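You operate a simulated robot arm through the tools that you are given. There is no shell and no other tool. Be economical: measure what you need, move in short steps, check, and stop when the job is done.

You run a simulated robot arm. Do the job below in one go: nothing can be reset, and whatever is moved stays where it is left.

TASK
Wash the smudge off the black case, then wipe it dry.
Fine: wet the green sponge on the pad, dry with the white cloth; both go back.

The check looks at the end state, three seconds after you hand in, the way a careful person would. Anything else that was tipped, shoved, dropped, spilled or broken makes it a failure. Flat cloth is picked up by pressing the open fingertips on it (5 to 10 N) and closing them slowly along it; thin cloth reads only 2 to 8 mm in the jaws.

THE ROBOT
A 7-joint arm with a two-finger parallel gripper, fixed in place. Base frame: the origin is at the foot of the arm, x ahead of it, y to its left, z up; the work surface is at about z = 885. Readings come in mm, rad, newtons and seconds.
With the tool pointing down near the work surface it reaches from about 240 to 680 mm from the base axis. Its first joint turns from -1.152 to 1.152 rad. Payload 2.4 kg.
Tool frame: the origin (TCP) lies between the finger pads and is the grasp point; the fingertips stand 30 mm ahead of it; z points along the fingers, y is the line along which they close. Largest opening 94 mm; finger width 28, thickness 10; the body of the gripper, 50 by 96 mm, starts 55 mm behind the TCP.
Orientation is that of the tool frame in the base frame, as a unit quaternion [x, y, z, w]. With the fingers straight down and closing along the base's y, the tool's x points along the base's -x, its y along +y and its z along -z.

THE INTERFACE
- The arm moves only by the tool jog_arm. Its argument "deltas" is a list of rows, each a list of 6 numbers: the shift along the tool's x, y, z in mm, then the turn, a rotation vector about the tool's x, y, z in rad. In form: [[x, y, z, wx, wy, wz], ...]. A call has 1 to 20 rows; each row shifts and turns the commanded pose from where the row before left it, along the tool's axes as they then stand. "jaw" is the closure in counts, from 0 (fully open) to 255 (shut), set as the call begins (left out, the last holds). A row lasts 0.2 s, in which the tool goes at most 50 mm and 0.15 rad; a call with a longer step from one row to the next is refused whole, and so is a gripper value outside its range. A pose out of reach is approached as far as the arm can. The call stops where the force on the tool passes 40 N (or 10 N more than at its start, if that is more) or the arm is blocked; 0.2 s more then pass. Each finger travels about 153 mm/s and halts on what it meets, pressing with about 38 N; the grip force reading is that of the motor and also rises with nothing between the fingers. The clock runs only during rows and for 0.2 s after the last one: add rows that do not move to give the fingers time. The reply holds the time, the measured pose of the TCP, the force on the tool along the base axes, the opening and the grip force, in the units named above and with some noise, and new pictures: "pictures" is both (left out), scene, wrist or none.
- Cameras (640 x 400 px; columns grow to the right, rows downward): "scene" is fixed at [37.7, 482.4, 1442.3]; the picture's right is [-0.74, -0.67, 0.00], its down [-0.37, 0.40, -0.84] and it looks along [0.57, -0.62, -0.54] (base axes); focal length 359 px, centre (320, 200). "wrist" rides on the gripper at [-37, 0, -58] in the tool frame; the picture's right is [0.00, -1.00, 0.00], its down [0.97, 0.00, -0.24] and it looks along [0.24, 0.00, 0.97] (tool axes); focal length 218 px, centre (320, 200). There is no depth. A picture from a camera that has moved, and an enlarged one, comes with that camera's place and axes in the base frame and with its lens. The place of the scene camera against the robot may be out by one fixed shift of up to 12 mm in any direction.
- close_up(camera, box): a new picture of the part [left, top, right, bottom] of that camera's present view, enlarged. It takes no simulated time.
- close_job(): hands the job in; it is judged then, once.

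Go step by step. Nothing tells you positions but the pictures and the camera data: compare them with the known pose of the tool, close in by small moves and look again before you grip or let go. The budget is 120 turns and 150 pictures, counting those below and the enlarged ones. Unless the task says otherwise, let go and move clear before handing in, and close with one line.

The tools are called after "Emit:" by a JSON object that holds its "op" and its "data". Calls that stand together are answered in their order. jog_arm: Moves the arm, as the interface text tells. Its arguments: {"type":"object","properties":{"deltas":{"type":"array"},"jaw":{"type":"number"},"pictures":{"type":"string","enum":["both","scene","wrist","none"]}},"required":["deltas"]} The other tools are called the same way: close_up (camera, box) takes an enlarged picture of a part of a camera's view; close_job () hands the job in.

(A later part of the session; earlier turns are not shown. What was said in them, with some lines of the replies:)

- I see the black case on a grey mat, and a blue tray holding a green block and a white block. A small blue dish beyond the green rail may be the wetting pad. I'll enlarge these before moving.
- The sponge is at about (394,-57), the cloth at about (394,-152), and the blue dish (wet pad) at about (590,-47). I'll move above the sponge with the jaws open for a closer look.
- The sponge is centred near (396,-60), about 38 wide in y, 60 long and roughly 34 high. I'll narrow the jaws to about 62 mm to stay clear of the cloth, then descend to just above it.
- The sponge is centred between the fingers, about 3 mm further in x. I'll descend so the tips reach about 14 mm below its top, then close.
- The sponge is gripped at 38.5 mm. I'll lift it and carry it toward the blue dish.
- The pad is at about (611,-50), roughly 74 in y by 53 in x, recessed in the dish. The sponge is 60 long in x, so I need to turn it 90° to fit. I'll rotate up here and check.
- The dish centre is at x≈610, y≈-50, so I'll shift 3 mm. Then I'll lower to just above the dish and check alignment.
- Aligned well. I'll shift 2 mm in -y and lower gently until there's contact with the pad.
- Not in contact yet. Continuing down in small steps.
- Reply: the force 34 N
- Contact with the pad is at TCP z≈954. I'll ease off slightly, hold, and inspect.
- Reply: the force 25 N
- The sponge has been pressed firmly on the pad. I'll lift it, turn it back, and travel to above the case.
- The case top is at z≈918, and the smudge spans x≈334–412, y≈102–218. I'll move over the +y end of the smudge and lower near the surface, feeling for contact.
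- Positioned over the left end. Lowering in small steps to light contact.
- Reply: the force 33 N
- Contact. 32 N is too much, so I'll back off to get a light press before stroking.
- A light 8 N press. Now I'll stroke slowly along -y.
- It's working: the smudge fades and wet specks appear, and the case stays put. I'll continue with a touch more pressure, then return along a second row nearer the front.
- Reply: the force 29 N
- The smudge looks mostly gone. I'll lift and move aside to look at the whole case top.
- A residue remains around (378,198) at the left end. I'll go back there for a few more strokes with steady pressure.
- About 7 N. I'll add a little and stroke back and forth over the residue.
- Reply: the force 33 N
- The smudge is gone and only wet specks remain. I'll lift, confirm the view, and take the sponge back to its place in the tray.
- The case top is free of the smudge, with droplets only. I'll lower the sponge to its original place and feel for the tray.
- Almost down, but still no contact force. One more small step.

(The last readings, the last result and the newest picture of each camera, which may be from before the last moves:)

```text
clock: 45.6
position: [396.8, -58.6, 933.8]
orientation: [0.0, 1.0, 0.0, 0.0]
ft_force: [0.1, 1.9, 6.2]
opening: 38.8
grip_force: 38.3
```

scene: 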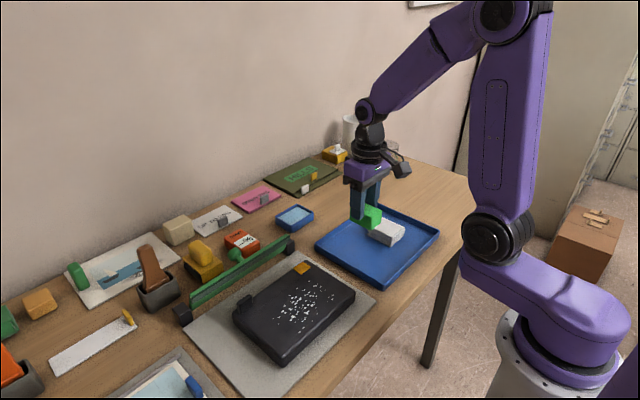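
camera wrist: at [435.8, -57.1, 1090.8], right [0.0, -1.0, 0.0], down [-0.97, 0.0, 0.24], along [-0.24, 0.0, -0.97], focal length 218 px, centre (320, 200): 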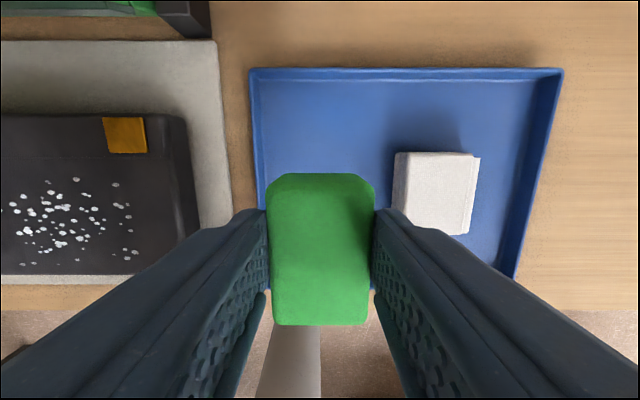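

Contact at 6 N, so the sponge is on the tray. I'll open to about 62 mm and rise.

Emit:
{"op": "jog_arm", "data": {"deltas": [[0, 0, 0, 0, 0, 0], [0, 0, 0, 0, 0, 0], [0, 0, -30, 0, 0, 0], [0, 0, -40, 0, 0, 0], [0, 0, -40, 0, 0, 0], [0, -47, 0, 0, 0, 0], [0, -46, 0, 0, 0, 0], [0, 0, 0, 0, 0, 0]], "jaw": 87}}

Emit:
{"op": "close_up", "data": {"camera": "scene", "box": [310, 190, 450, 290]}}

```text
clock: 47.4
position: [397.6, -152.8, 1045.8]
orientation: [0.0, 1.0, 0.0, 0.0]
ft_force: [-0.8, 0.2, -0.3]
opening: 61.9
grip_force: 0.1
camera wrist: at [435.9, -153.3, 1103.3], right [0.0, -1.0, 0.0], down [-0.97, 0.0, 0.24], along [-0.24, 0.0, -0.97], focal length 218 px, centre (320, 200)
```

scene: 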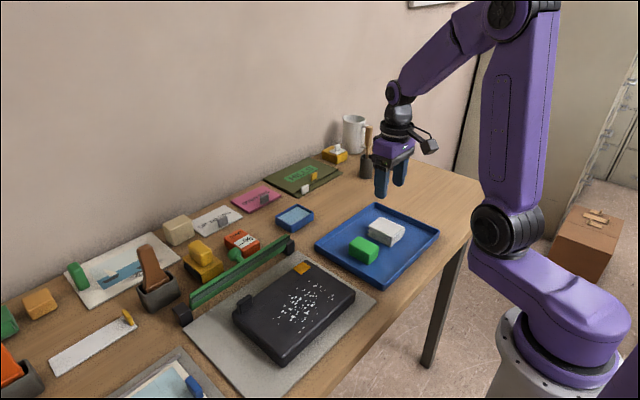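
wrist: 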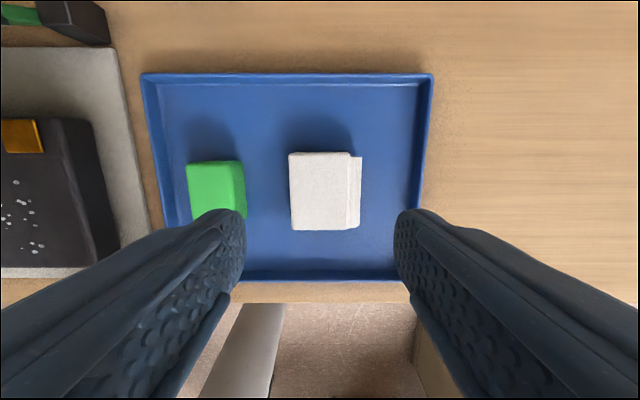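

```text
4.00 times, centred on (380, 240) of scene
camera zoom: at [37.7, 482.3, 1442.3], right [-0.74, -0.67, 0.0], down [-0.37, 0.4, -0.84], along [0.57, -0.62, -0.54], focal length 1435 px, centre (80, 40)
```

zoom: 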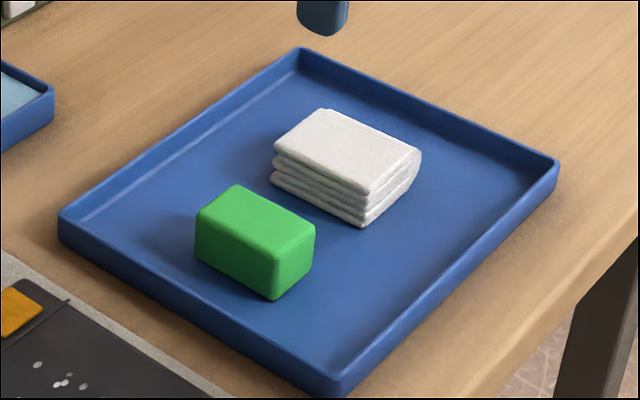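

The sponge is back in place. The cloth stack is centred at about (395,-158), roughly 64 wide and 25 high. I'll open fully and descend to look closer.

Emit:
{"op": "jog_arm", "data": {"deltas": [[2, -5, 40, 0, 0, 0], [0, 0, 40, 0, 0, 0], [0, 0, 0, 0, 0, 0]], "jaw": 0}}

Emit:
{"op": "close_up", "data": {"camera": "scene", "box": [310, 190, 450, 290]}}

```text
clock: 48.2
position: [394.0, -157.0, 963.7]
orientation: [0.0, 1.0, 0.0, 0.001]
ft_force: [0.7, -0.2, 0.2]
opening: 94.2
grip_force: 0.0
camera wrist: at [431.9, -157.2, 1020.7], right [0.0, -1.0, 0.0], down [-0.97, 0.0, 0.24], along [-0.24, 0.0, -0.97], focal length 218 px, centre (320, 200)
```

scene: 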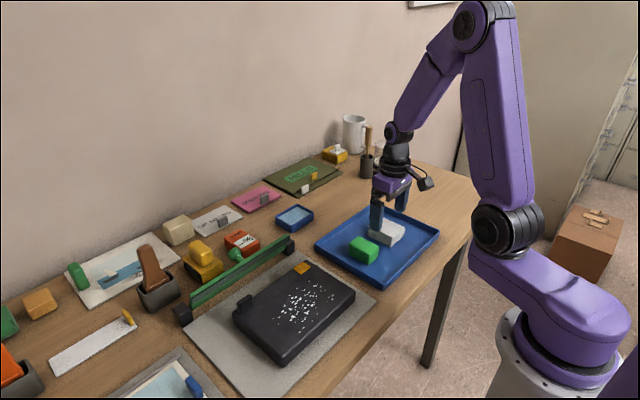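
wrist: 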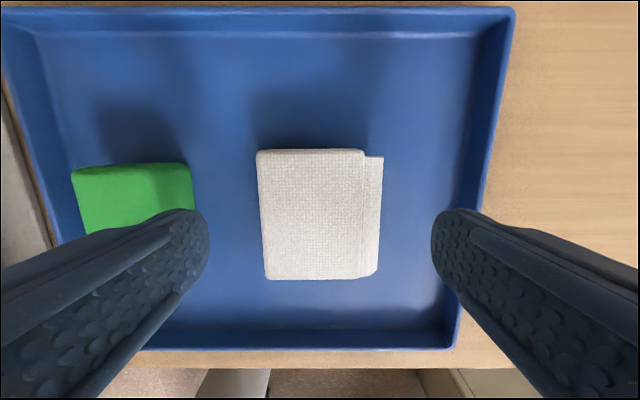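

```text
4.00 times, centred on (380, 240) of scene
camera zoom: at [37.7, 482.4, 1442.3], right [-0.74, -0.67, 0.0], down [-0.37, 0.4, -0.84], along [0.57, -0.62, -0.54], focal length 1435 px, centre (80, 40)
```

zoom: 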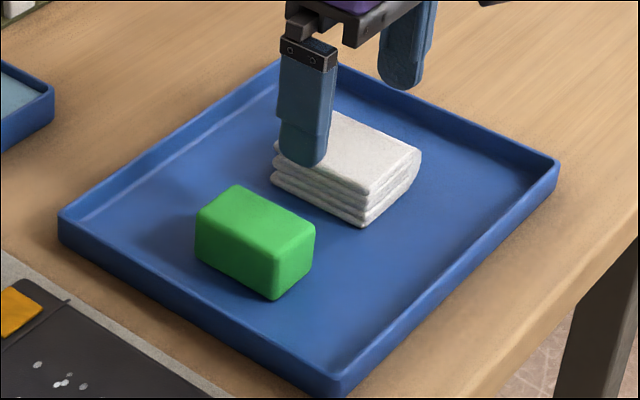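

Centred. I'll descend so the tips are near mid-height of the stack, then close.

Emit:
{"op": "jog_arm", "data": {"deltas": [[-3, 0, 17, 0, 0, 0], [0, 0, 15, 0, 0, 0], [0, 0, 0, 0, 0, 0]], "pictures": "none"}}

Emit:
{"op": "jog_arm", "data": {"deltas": [[0, 0, 0, 0, 0, 0], [0, 0, 0, 0, 0, 0], [0, 0, 0, 0, 0, 0], [0, 0, 0, 0, 0, 0]], "jaw": 255}}

Emit:
{"op": "close_up", "data": {"camera": "scene", "box": [310, 190, 450, 290]}}

```text
clock: 49.0
position: [398.4, -156.2, 931.6]
orientation: [-0.001, 1.0, 0.0, 0.0]
ft_force: [0.7, 0.1, 0.3]
opening: 94.0
grip_force: 0.0
```

```text
clock: 50.0
position: [397.2, -156.5, 931.0]
orientation: [0.0, 1.0, 0.0, 0.0]
ft_force: [0.6, 0.5, -0.7]
opening: 54.7
grip_force: 37.8
camera wrist: at [435.2, -156.6, 989.2], right [0.0, -1.0, 0.0], down [-0.97, 0.0, 0.24], along [-0.24, 0.0, -0.97], focal length 218 px, centre (320, 200)
```

scene: 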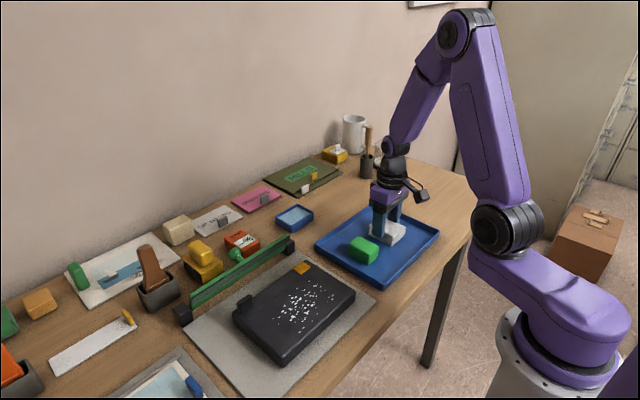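
wrist: 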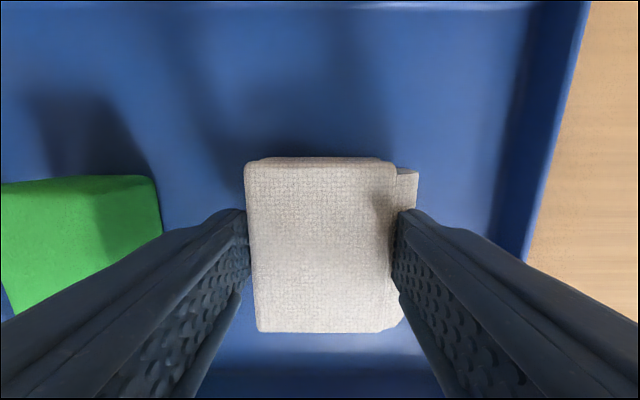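

```text
4.00 times, centred on (380, 240) of scene
camera zoom: at [37.7, 482.4, 1442.3], right [-0.74, -0.67, 0.0], down [-0.37, 0.4, -0.84], along [0.57, -0.62, -0.54], focal length 1435 px, centre (80, 40)
```

zoom: 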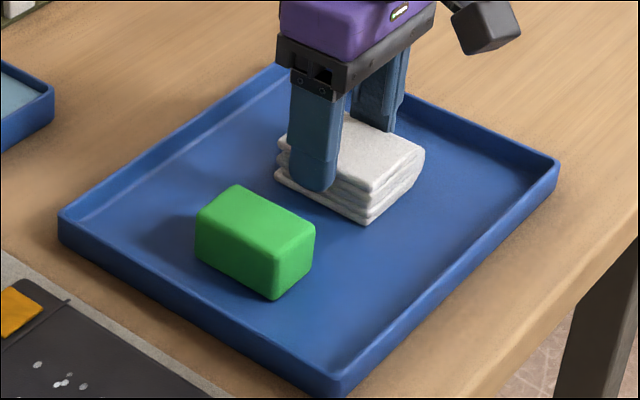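

Gripped at 54.7 mm. I'll lift and check that the whole stack comes up.

Emit:
{"op": "jog_arm", "data": {"deltas": [[0, 0, -20, 0, 0, 0], [0, 0, -30, 0, 0, 0], [0, 0, -40, 0, 0, 0], [0, 0, 0, 0, 0, 0]], "pictures": "none"}}

Emit:
{"op": "close_up", "data": {"camera": "scene", "box": [310, 160, 450, 260]}}

```text
clock: 51.0
position: [398.0, -155.8, 1024.5]
orientation: [0.0, 1.0, 0.0, 0.0]
ft_force: [0.0, -0.1, 0.1]
opening: 54.5
grip_force: 38.1
```

```text
4.00 times, centred on (380, 210) of scene
camera zoom: at [37.7, 482.4, 1442.3], right [-0.74, -0.67, 0.0], down [-0.37, 0.4, -0.84], along [0.57, -0.62, -0.54], focal length 1435 px, centre (80, 160)
```

zoom: 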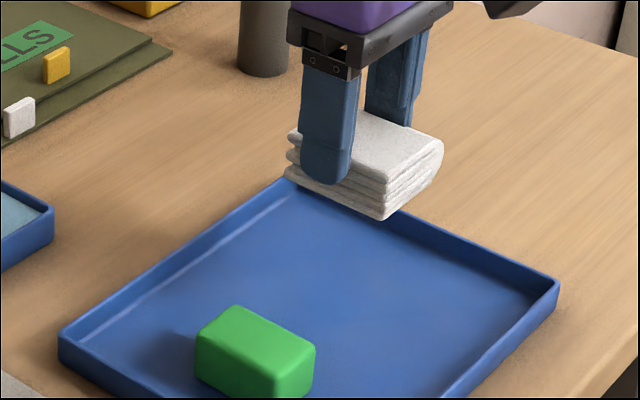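

The whole stack is held. I'll carry it over the wet area, starting at (382,205).

Emit:
{"op": "jog_arm", "data": {"deltas": [[2, 45, -2, 0, 0, 0], [2, 45, 0, 0, 0, 0], [2, 45, 0, 0, 0, 0], [2, 45, 0, 0, 0, 0], [2, 45, 0, 0, 0, 0], [2, 45, 0, 0, 0, 0], [2, 45, 0, 0, 0, 0], [2, 45, 0, 0, 0, 0], [0, 0, 30, 0, 0, 0], [0, 0, 22, 0, 0, 0], [0, 0, 0, 0, 0, 0]]}}

Emit:
{"op": "close_up", "data": {"camera": "scene", "box": [210, 230, 390, 370]}}

```text
clock: 53.4
position: [383.3, 200.7, 971.3]
orientation: [0.0, 1.0, 0.0, 0.0]
ft_force: [0.2, 0.4, 0.2]
opening: 54.7
grip_force: 38.4
camera wrist: at [421.2, 200.7, 1028.5], right [0.0, -1.0, 0.0], down [-0.97, 0.0, 0.24], along [-0.24, 0.0, -0.97], focal length 218 px, centre (320, 200)
```

scene: 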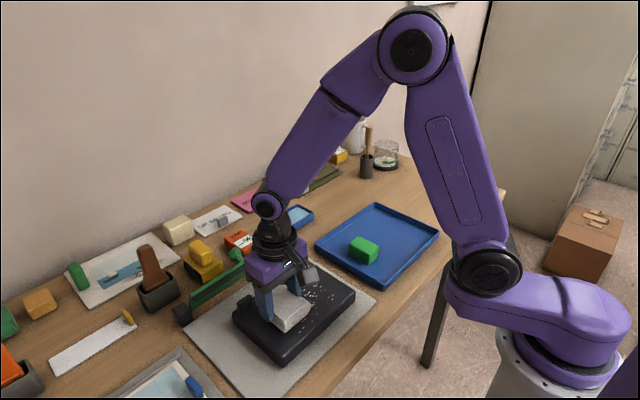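
wrist: 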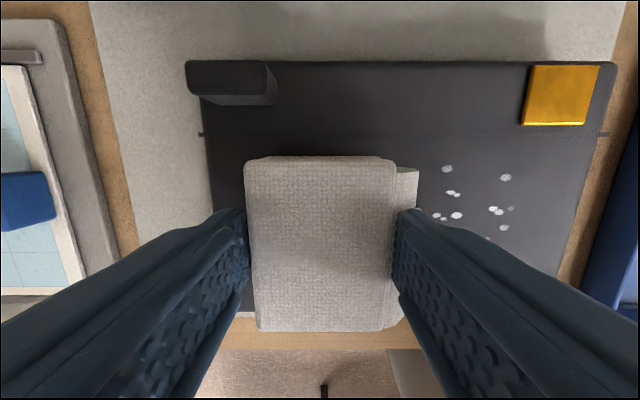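

```text
2.86 times, centred on (300, 300) of scene
camera zoom: at [37.7, 482.4, 1442.3], right [-0.74, -0.67, 0.0], down [-0.37, 0.4, -0.84], along [0.57, -0.62, -0.54], focal length 1025 px, centre (377, -86)
```

zoom: 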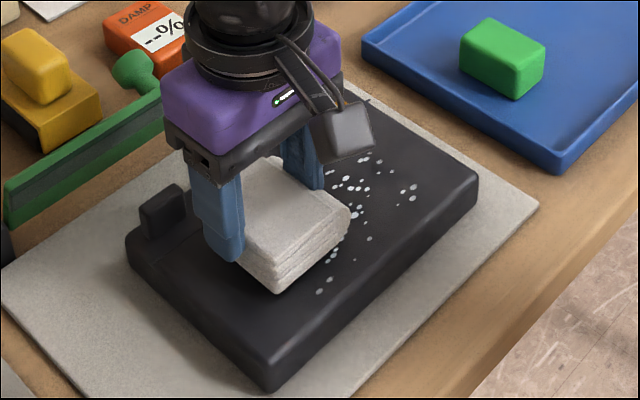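

Clear of the latch. Lowering to contact.

Emit:
{"op": "jog_arm", "data": {"deltas": [[0, 0, 5, 0, 0, 0], [0, 0, 3, 0, 0, 0], [0, 0, 2, 0, 0, 0], [0, 0, 0, 0, 0, 0]], "pictures": "none"}}

Emit:
{"op": "jog_arm", "data": {"deltas": [[0, 0, 1, 0, 0, 0], [0, 0, 0, 0, 0, 0]], "pictures": "none"}}

```text
clock: 54.2
position: [383.6, 202.2, 965.0]
orientation: [0.0, 1.0, -0.001, 0.001]
ft_force: [-3.3, -2.2, 12.8]
opening: 54.8
grip_force: 37.3
stopped in row 4: the force on the tool passed its limit (the readings are from after the stop); the commanded pose is now the measured one
```

```text
clock: 54.7
position: [383.7, 202.5, 964.4]
orientation: [0.0, 1.0, 0.0, 0.001]
ft_force: [-4.4, -3.3, 12.6]
opening: 54.7
grip_force: 37.6
stopped in row 2: the force on the tool passed its limit (the readings are from after the stop); the commanded pose is now the measured one
```

Contact at about 12 N. I'll ease off slightly and stroke slowly along -y.

Emit:
{"op": "jog_arm", "data": {"deltas": [[0, 0, -0.5, 0, 0, 0], [0, -8, 0, 0, 0, 0], [0, -8, 0, 0, 0, 0], [0, -8, 0, 0, 0, 0], [0, -8, 0, 0, 0, 0], [0, -8, 0, 0, 0, 0], [0, 0, 0, 0, 0, 0]], "pictures": "none"}}

Emit:
{"op": "close_up", "data": {"camera": "scene", "box": [210, 230, 390, 370]}}

```text
clock: 56.3
position: [383.3, 160.5, 964.0]
orientation: [0.0, 1.0, 0.0, 0.001]
ft_force: [0.2, 1.2, 4.2]
opening: 54.7
grip_force: 38.0
```

```text
2.86 times, centred on (300, 300) of scene
camera zoom: at [37.6, 482.4, 1442.3], right [-0.74, -0.67, 0.0], down [-0.37, 0.4, -0.84], along [0.57, -0.62, -0.54], focal length 1025 px, centre (377, -86)
```

zoom: 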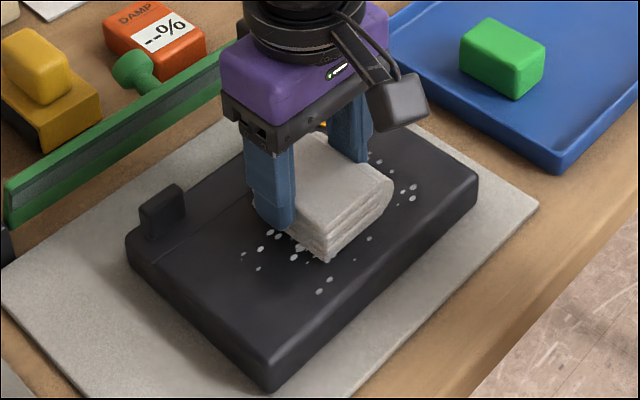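

Droplets remain so far on the first part. I'll keep stroking with a little more pressure, over and back.

Emit:
{"op": "jog_arm", "data": {"deltas": [[0, -8, 0.5, 0, 0, 0], [0, -8, 0, 0, 0, 0], [0, -8, 0, 0, 0, 0], [0, -8, 0, 0, 0, 0], [0, -8, 0, 0, 0, 0], [0, -8, 0, 0, 0, 0], [0, 0, 0, 0, 0, 0]], "pictures": "none"}}

Emit:
{"op": "jog_arm", "data": {"deltas": [[0, 10, 0.3, 0, 0, 0], [0, 10, 0, 0, 0, 0], [0, 10, 0, 0, 0, 0], [0, 10, 0, 0, 0, 0], [0, 10, 0, 0, 0, 0], [0, 10, 0, 0, 0, 0], [0, 10, 0, 0, 0, 0], [0, 10, 0, 0, 0, 0], [0, 10, 0, 0, 0, 0], [0, 0, 0, 0, 0, 0]], "pictures": "none"}}

Emit:
{"op": "close_up", "data": {"camera": "scene", "box": [210, 230, 390, 370]}}

```text
clock: 57.5
position: [385.7, 124.4, 963.8]
orientation: [-0.001, 1.0, 0.0, 0.003]
ft_force: [-2.4, 1.0, 10.3]
opening: 54.8
grip_force: 38.1
stopped in row 5: the force on the tool passed its limit (the readings are from after the stop); the commanded pose is now the measured one
```

```text
clock: 59.7
position: [386.0, 216.5, 963.8]
orientation: [-0.001, 1.0, 0.0, 0.003]
ft_force: [0.4, -0.1, -1.2]
opening: 54.8
grip_force: 37.7
```

```text
2.86 times, centred on (300, 300) of scene
camera zoom: at [37.7, 482.4, 1442.3], right [-0.74, -0.67, 0.0], down [-0.37, 0.4, -0.84], along [0.57, -0.62, -0.54], focal length 1025 px, centre (377, -86)
```

zoom: 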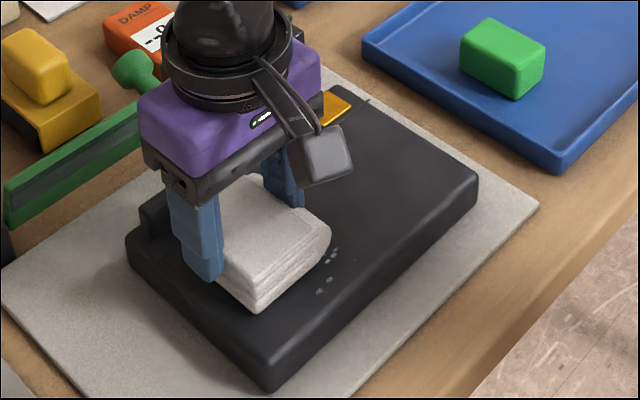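

Drying works well, with only a few droplets left near the front. I'll shift toward the front row and press again.

Emit:
{"op": "jog_arm", "data": {"deltas": [[8, 0, 0, 0, 0, 0], [8, 0, 0, 0, 0, 0], [8, 0, 0.5, 0, 0, 0], [0, 0, 0.7, 0, 0, 0], [0, 0, 0, 0, 0, 0]], "pictures": "none"}}

```text
clock: 60.9
position: [361.9, 216.2, 963.8]
orientation: [-0.002, 1.0, 0.003, 0.006]
ft_force: [3.7, 8.1, 27.7]
opening: 54.6
grip_force: 38.1
```

Emit:
{"op": "jog_arm", "data": {"deltas": [[0, 0, -0.8, 0, 0, 0], [0, -8, 0, 0, 0, 0], [0, -8, 0, 0, 0, 0], [0, -8, 0, 0, 0, 0], [0, -8, 0, 0, 0, 0], [0, -8, 0, 0, 0, 0], [0, -8, 0, 0, 0, 0], [0, -8, 0, 0, 0, 0], [0, -8, 0, 0, 0, 0], [0, -8, 0, 0, 0, 0], [0, -8, 0, 0, 0, 0], [0, 0, 0, 0, 0, 0]], "pictures": "none"}}

Emit:
{"op": "close_up", "data": {"camera": "scene", "box": [210, 230, 390, 370]}}

```text
clock: 61.7
position: [363.6, 201.4, 964.3]
orientation: [-0.001, 1.0, 0.003, 0.006]
ft_force: [-1.5, 0.5, 9.3]
opening: 54.6
grip_force: 38.0
stopped in row 4: the force on the tool passed its limit (the readings are from after the stop); the commanded pose is now the measured one
```

```text
2.86 times, centred on (300, 300) of scene
camera zoom: at [37.5, 482.3, 1442.3], right [-0.74, -0.67, 0.0], down [-0.37, 0.4, -0.84], along [0.57, -0.62, -0.54], focal length 1025 px, centre (377, -86)
```

zoom: 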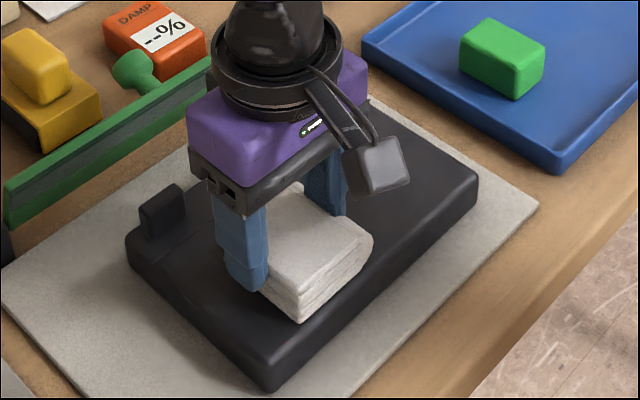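

Good. Continuing the stroke along the front row and back.

Emit:
{"op": "jog_arm", "data": {"deltas": [[0, -8, -0.2, 0, 0, 0], [0, -8, 0, 0, 0, 0], [0, -8, 0, 0, 0, 0], [0, -8, 0, 0, 0, 0], [0, -8, 0, 0, 0, 0], [0, -8, 0, 0, 0, 0], [0, -8, 0, 0, 0, 0], [0, -8, 0, 0, 0, 0], [0, -8, 0, 0, 0, 0], [0, -8, 0, 0, 0, 0], [0, 0, 0, 0, 0, 0]], "pictures": "none"}}

Emit:
{"op": "jog_arm", "data": {"deltas": [[0, 8, 0, 0, 0, 0], [0, 8, 0, 0, 0, 0], [0, 8, 0, 0, 0, 0], [0, 8, 0, 0, 0, 0], [0, 8, 0, 0, 0, 0], [0, 8, 0, 0, 0, 0], [0, 8, 0, 0, 0, 0], [0, 8, 0, 0, 0, 0], [0, 8, 0, 0, 0, 0], [0, 8, 0, 0, 0, 0], [0, 0, 0, 0, 0, 0]], "pictures": "none"}}

Emit:
{"op": "jog_arm", "data": {"deltas": [[0, 0, -25, 0, 0, 0], [0, 0, -40, 0, 0, 0], [-5, -45, 0, 0, 0, 0], [-5, -45, 0, 0, 0, 0], [-5, -45, 0, 0, 0, 0], [-5, -45, 0, 0, 0, 0], [-5, -45, 0, 0, 0, 0], [-5, -45, 0, 0, 0, 0], [-4, -45, 0, 0, 0, 0], [0, -42, 0, 0, 0, 0], [0, 0, 0, 0, 0, 0]]}}

Emit:
{"op": "close_up", "data": {"camera": "scene", "box": [210, 230, 390, 370]}}

```text
clock: 64.1
position: [362.6, 121.2, 964.6]
orientation: [-0.001, 1.0, 0.003, 0.005]
ft_force: [1.2, 1.6, 3.0]
opening: 54.9
grip_force: 38.4
```

```text
clock: 66.5
position: [362.7, 202.3, 964.3]
orientation: [-0.002, 1.0, 0.004, 0.005]
ft_force: [-0.8, -1.5, 3.8]
opening: 54.6
grip_force: 37.9
```

```text
clock: 68.9
position: [394.8, -152.4, 1025.9]
orientation: [-0.001, 1.0, 0.003, 0.006]
ft_force: [0.2, 0.1, -0.8]
opening: 54.6
grip_force: 37.8
camera wrist: at [432.2, -151.3, 1083.2], right [0.0, -1.0, -0.01], down [-0.97, 0.0, 0.23], along [-0.23, 0.01, -0.97], focal length 218 px, centre (320, 200)
```

scene: 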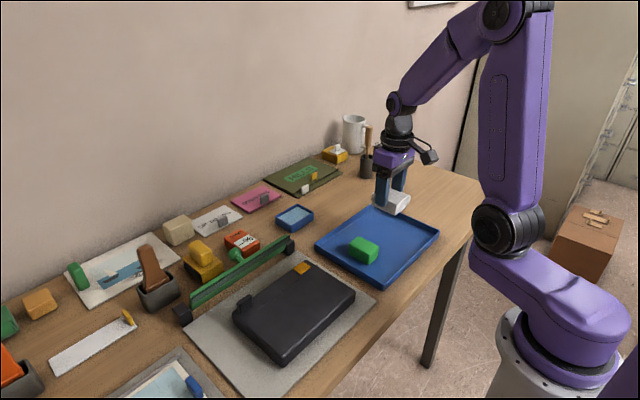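
wrist: 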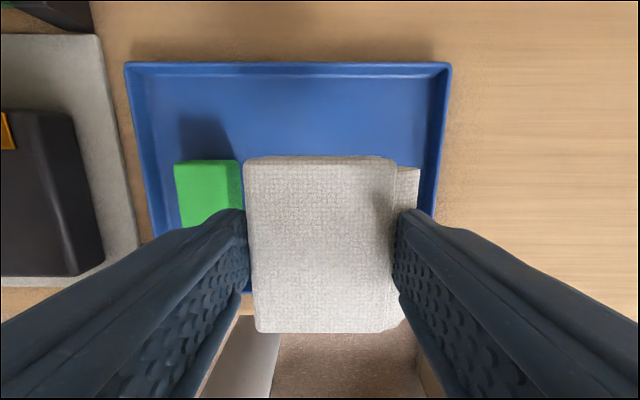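

```text
2.86 times, centred on (300, 300) of scene
camera zoom: at [37.7, 482.3, 1442.3], right [-0.74, -0.67, 0.0], down [-0.37, 0.4, -0.84], along [0.57, -0.62, -0.54], focal length 1025 px, centre (377, -86)
```

zoom: 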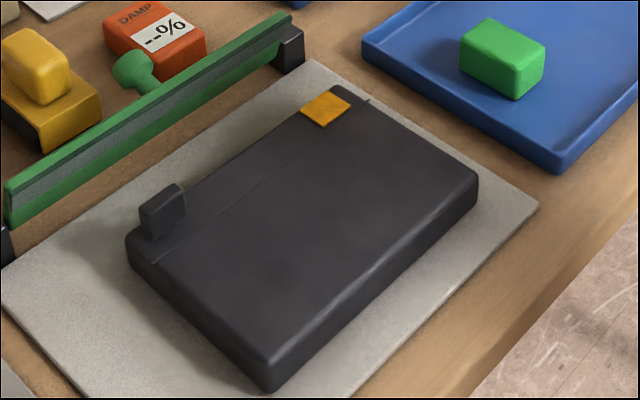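

The case top is clean and dry. I'll lower the cloth to its original spot, about (397,-156), feeling for the tray.

Emit:
{"op": "jog_arm", "data": {"deltas": [[-2, -4, 30, 0, 0, 0], [0, 0, 30, 0, 0, 0], [0, 0, 22, 0, 0, 0], [0, 0, 6, 0, 0, 0], [0, 0, 0, 0, 0, 0]], "pictures": "none"}}

Emit:
{"op": "jog_arm", "data": {"deltas": [[0, 0, 1.2, 0, 0, 0], [0, 0, 1.2, 0, 0, 0], [0, 0, 0, 0, 0, 0]], "pictures": "none"}}

```text
clock: 70.1
position: [399.1, -157.8, 939.5]
orientation: [-0.001, 1.0, 0.003, 0.006]
ft_force: [-0.5, 0.1, -0.6]
opening: 54.6
grip_force: 38.0
```

```text
clock: 70.9
position: [400.3, -159.1, 937.9]
orientation: [-0.002, 1.0, 0.003, 0.005]
ft_force: [-0.4, 0.7, -0.5]
opening: 54.6
grip_force: 38.3
```

Emit:
{"op": "jog_arm", "data": {"deltas": [[1.5, 1.5, 1.2, 0, 0, 0], [0, 0, 1.2, 0, 0, 0], [0, 0, 0, 0, 0, 0]], "pictures": "none"}}

Emit:
{"op": "jog_arm", "data": {"deltas": [[0, 0, 1, 0, 0, 0], [0, 0, 0, 0, 0, 0]], "pictures": "none"}}

```text
clock: 71.7
position: [398.1, -157.3, 934.5]
orientation: [-0.003, 1.0, 0.003, 0.005]
ft_force: [-0.2, 0.9, -0.6]
opening: 54.8
grip_force: 37.8
```

```text
clock: 72.3
position: [399.2, -158.0, 933.1]
orientation: [-0.002, 1.0, 0.003, 0.005]
ft_force: [1.3, -0.1, -0.4]
opening: 54.5
grip_force: 37.8
```

Emit:
{"op": "jog_arm", "data": {"deltas": [[0, 0, 1, 0, 0, 0], [0, 0, 0, 0, 0, 0]], "pictures": "none"}}

Emit:
{"op": "jog_arm", "data": {"deltas": [[0, 0, 1, 0, 0, 0], [0, 0, 0, 0, 0, 0]], "pictures": "none"}}

Emit:
{"op": "close_up", "data": {"camera": "scene", "box": [310, 190, 450, 290]}}

```text
clock: 72.9
position: [397.8, -158.1, 933.2]
orientation: [-0.002, 1.0, 0.003, 0.006]
ft_force: [-0.9, -0.5, -0.7]
opening: 54.8
grip_force: 38.5
```

```text
clock: 73.5
position: [398.9, -156.9, 931.7]
orientation: [-0.002, 1.0, 0.004, 0.006]
ft_force: [-0.2, 0.1, -1.3]
opening: 54.8
grip_force: 38.2
```

```text
4.00 times, centred on (380, 240) of scene
camera zoom: at [37.7, 482.4, 1442.3], right [-0.74, -0.67, 0.0], down [-0.37, 0.4, -0.84], along [0.57, -0.62, -0.54], focal length 1435 px, centre (80, 40)
```

zoom: 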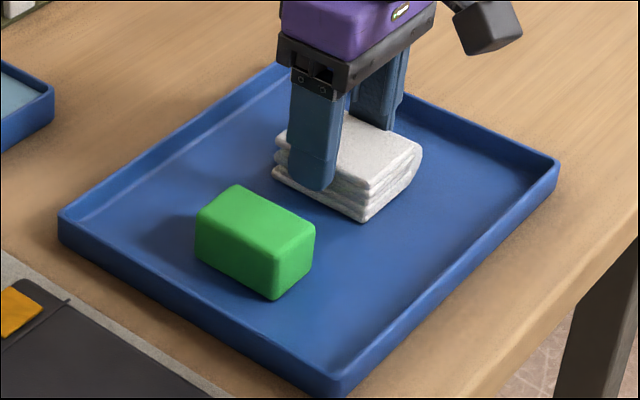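

Nearly down. One or two more small steps to feel contact.

Emit:
{"op": "jog_arm", "data": {"deltas": [[0, 0, 1, 0, 0, 0], [0, 0, 0, 0, 0, 0]], "pictures": "none"}}

Emit:
{"op": "jog_arm", "data": {"deltas": [[0, 0, 0.8, 0, 0, 0], [0, 0, 0, 0, 0, 0]], "pictures": "none"}}

```text
clock: 74.1
position: [397.7, -158.2, 930.9]
orientation: [-0.001, 1.0, 0.002, 0.005]
ft_force: [-2.7, 0.7, 7.3]
opening: 54.4
grip_force: 38.3
```

```text
clock: 74.7
position: [398.5, -157.2, 930.3]
orientation: [-0.001, 1.0, 0.004, 0.006]
ft_force: [-6.5, 2.9, 28.9]
opening: 54.9
grip_force: 38.1
```

On the tray. I'll ease off, open, and rise clear.

Emit:
{"op": "jog_arm", "data": {"deltas": [[0, 0, -1.2, 0, 0, 0], [0, 0, 0, 0, 0, 0]], "pictures": "none"}}

Emit:
{"op": "jog_arm", "data": {"deltas": [[0, 0, 0, 0, 0, 0], [0, 0, 0, 0, 0, 0], [0, 0, 0, 0, 0, 0], [0, 0, -20, 0, 0, 0], [0, 0, -40, 0, 0, 0], [0, 0, -45, 0, 0, 0], [0, 0, -45, 0, 0, 0], [0, 0, -45, 0, 0, 0], [0, 0, 0, 0, 0, 0]], "jaw": 10}}

Emit:
{"op": "close_up", "data": {"camera": "scene", "box": [310, 190, 450, 290]}}

Emit:
{"op": "close_up", "data": {"camera": "scene", "box": [220, 250, 370, 370]}}

```text
clock: 75.3
position: [399.6, -156.6, 930.9]
orientation: [-0.001, 1.0, 0.003, 0.004]
ft_force: [-4.1, 1.2, 6.9]
opening: 54.8
grip_force: 38.1
```

```text
clock: 77.3
position: [397.0, -161.0, 1125.7]
orientation: [-0.002, 1.0, 0.003, 0.005]
ft_force: [-0.1, -0.1, -0.1]
opening: 90.2
grip_force: 0.1
camera wrist: at [434.0, -160.9, 1183.1], right [0.0, -1.0, -0.01], down [-0.97, 0.0, 0.23], along [-0.23, 0.01, -0.97], focal length 218 px, centre (320, 200)
```

scene: 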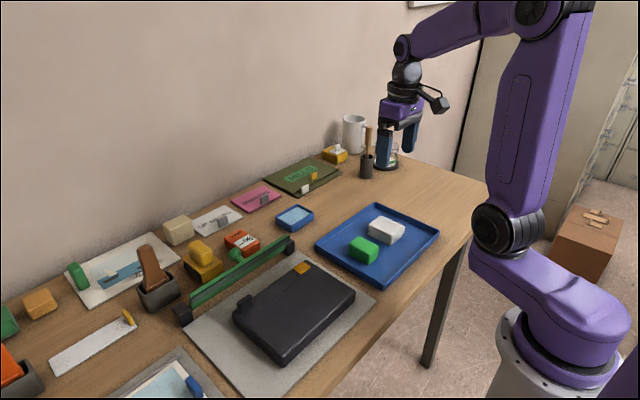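
wrist: 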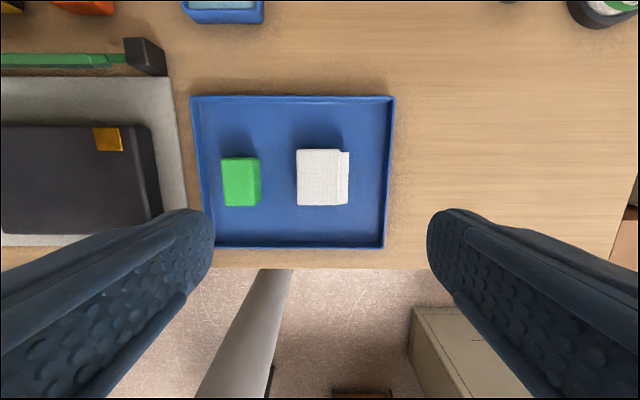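

```text
4.00 times, centred on (380, 240) of scene
camera zoom: at [37.7, 482.4, 1442.3], right [-0.74, -0.67, 0.0], down [-0.37, 0.4, -0.84], along [0.57, -0.62, -0.54], focal length 1435 px, centre (80, 40)
```

zoom: 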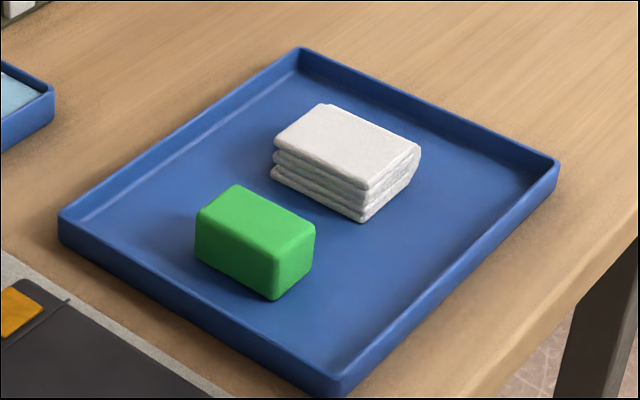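

```text
3.33 times, centred on (295, 310) of scene
camera zoom: at [37.7, 482.4, 1442.3], right [-0.74, -0.67, 0.0], down [-0.37, 0.4, -0.84], along [0.57, -0.62, -0.54], focal length 1196 px, centre (403, -167)
```

zoom: 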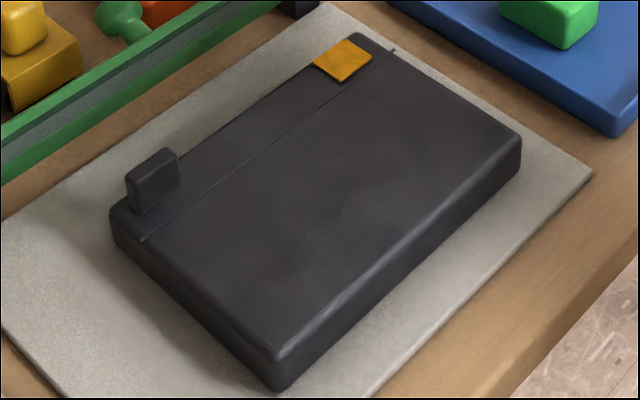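

Sponge and cloth are both back in the tray. I'll take one overhead look at the case top to be sure no faint residue or dampness remains.

Emit:
{"op": "jog_arm", "data": {"deltas": [[5, 45, 0, 0, 0, 0], [5, 45, 0, 0, 0, 0], [5, 45, 0, 0, 0, 0], [5, 45, 0, 0, 0, 0], [5, 45, 0, 0, 0, 0], [5, 45, 0, 0, 0, 0], [5, 45, 0, 0, 0, 0], [0, 0, 0, 0, 0, 0]], "pictures": "none"}}

Emit:
{"op": "close_up", "data": {"camera": "wrist", "box": [220, 80, 440, 260]}}

```text
clock: 79.1
position: [359.9, 157.8, 1126.1]
orientation: [-0.002, 1.0, 0.002, 0.005]
ft_force: [-0.2, -0.2, -0.8]
opening: 90.4
grip_force: 0.0
```

```text
2.22 times, centred on (330, 170) of wrist
camera zoom: at [396.2, 157.4, 1183.3], right [0.0, -1.0, -0.01], down [-0.97, 0.0, 0.23], along [-0.23, 0.01, -0.97], focal length 485 px, centre (298, 267)
```

zoom: 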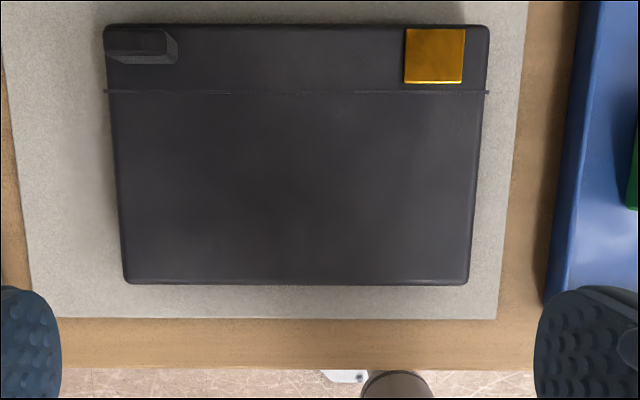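

The case top is clean and dry, the sponge and cloth are back in the tray, and the gripper is open and clear, so I'm handing in.

Emit:
{"op": "close_job", "data": {}}

```text
The job is handed in.
```

The smudge is washed off the black case and the top is wiped dry. The green sponge and white cloth are back in the tray, and I saw nothing else disturbed.
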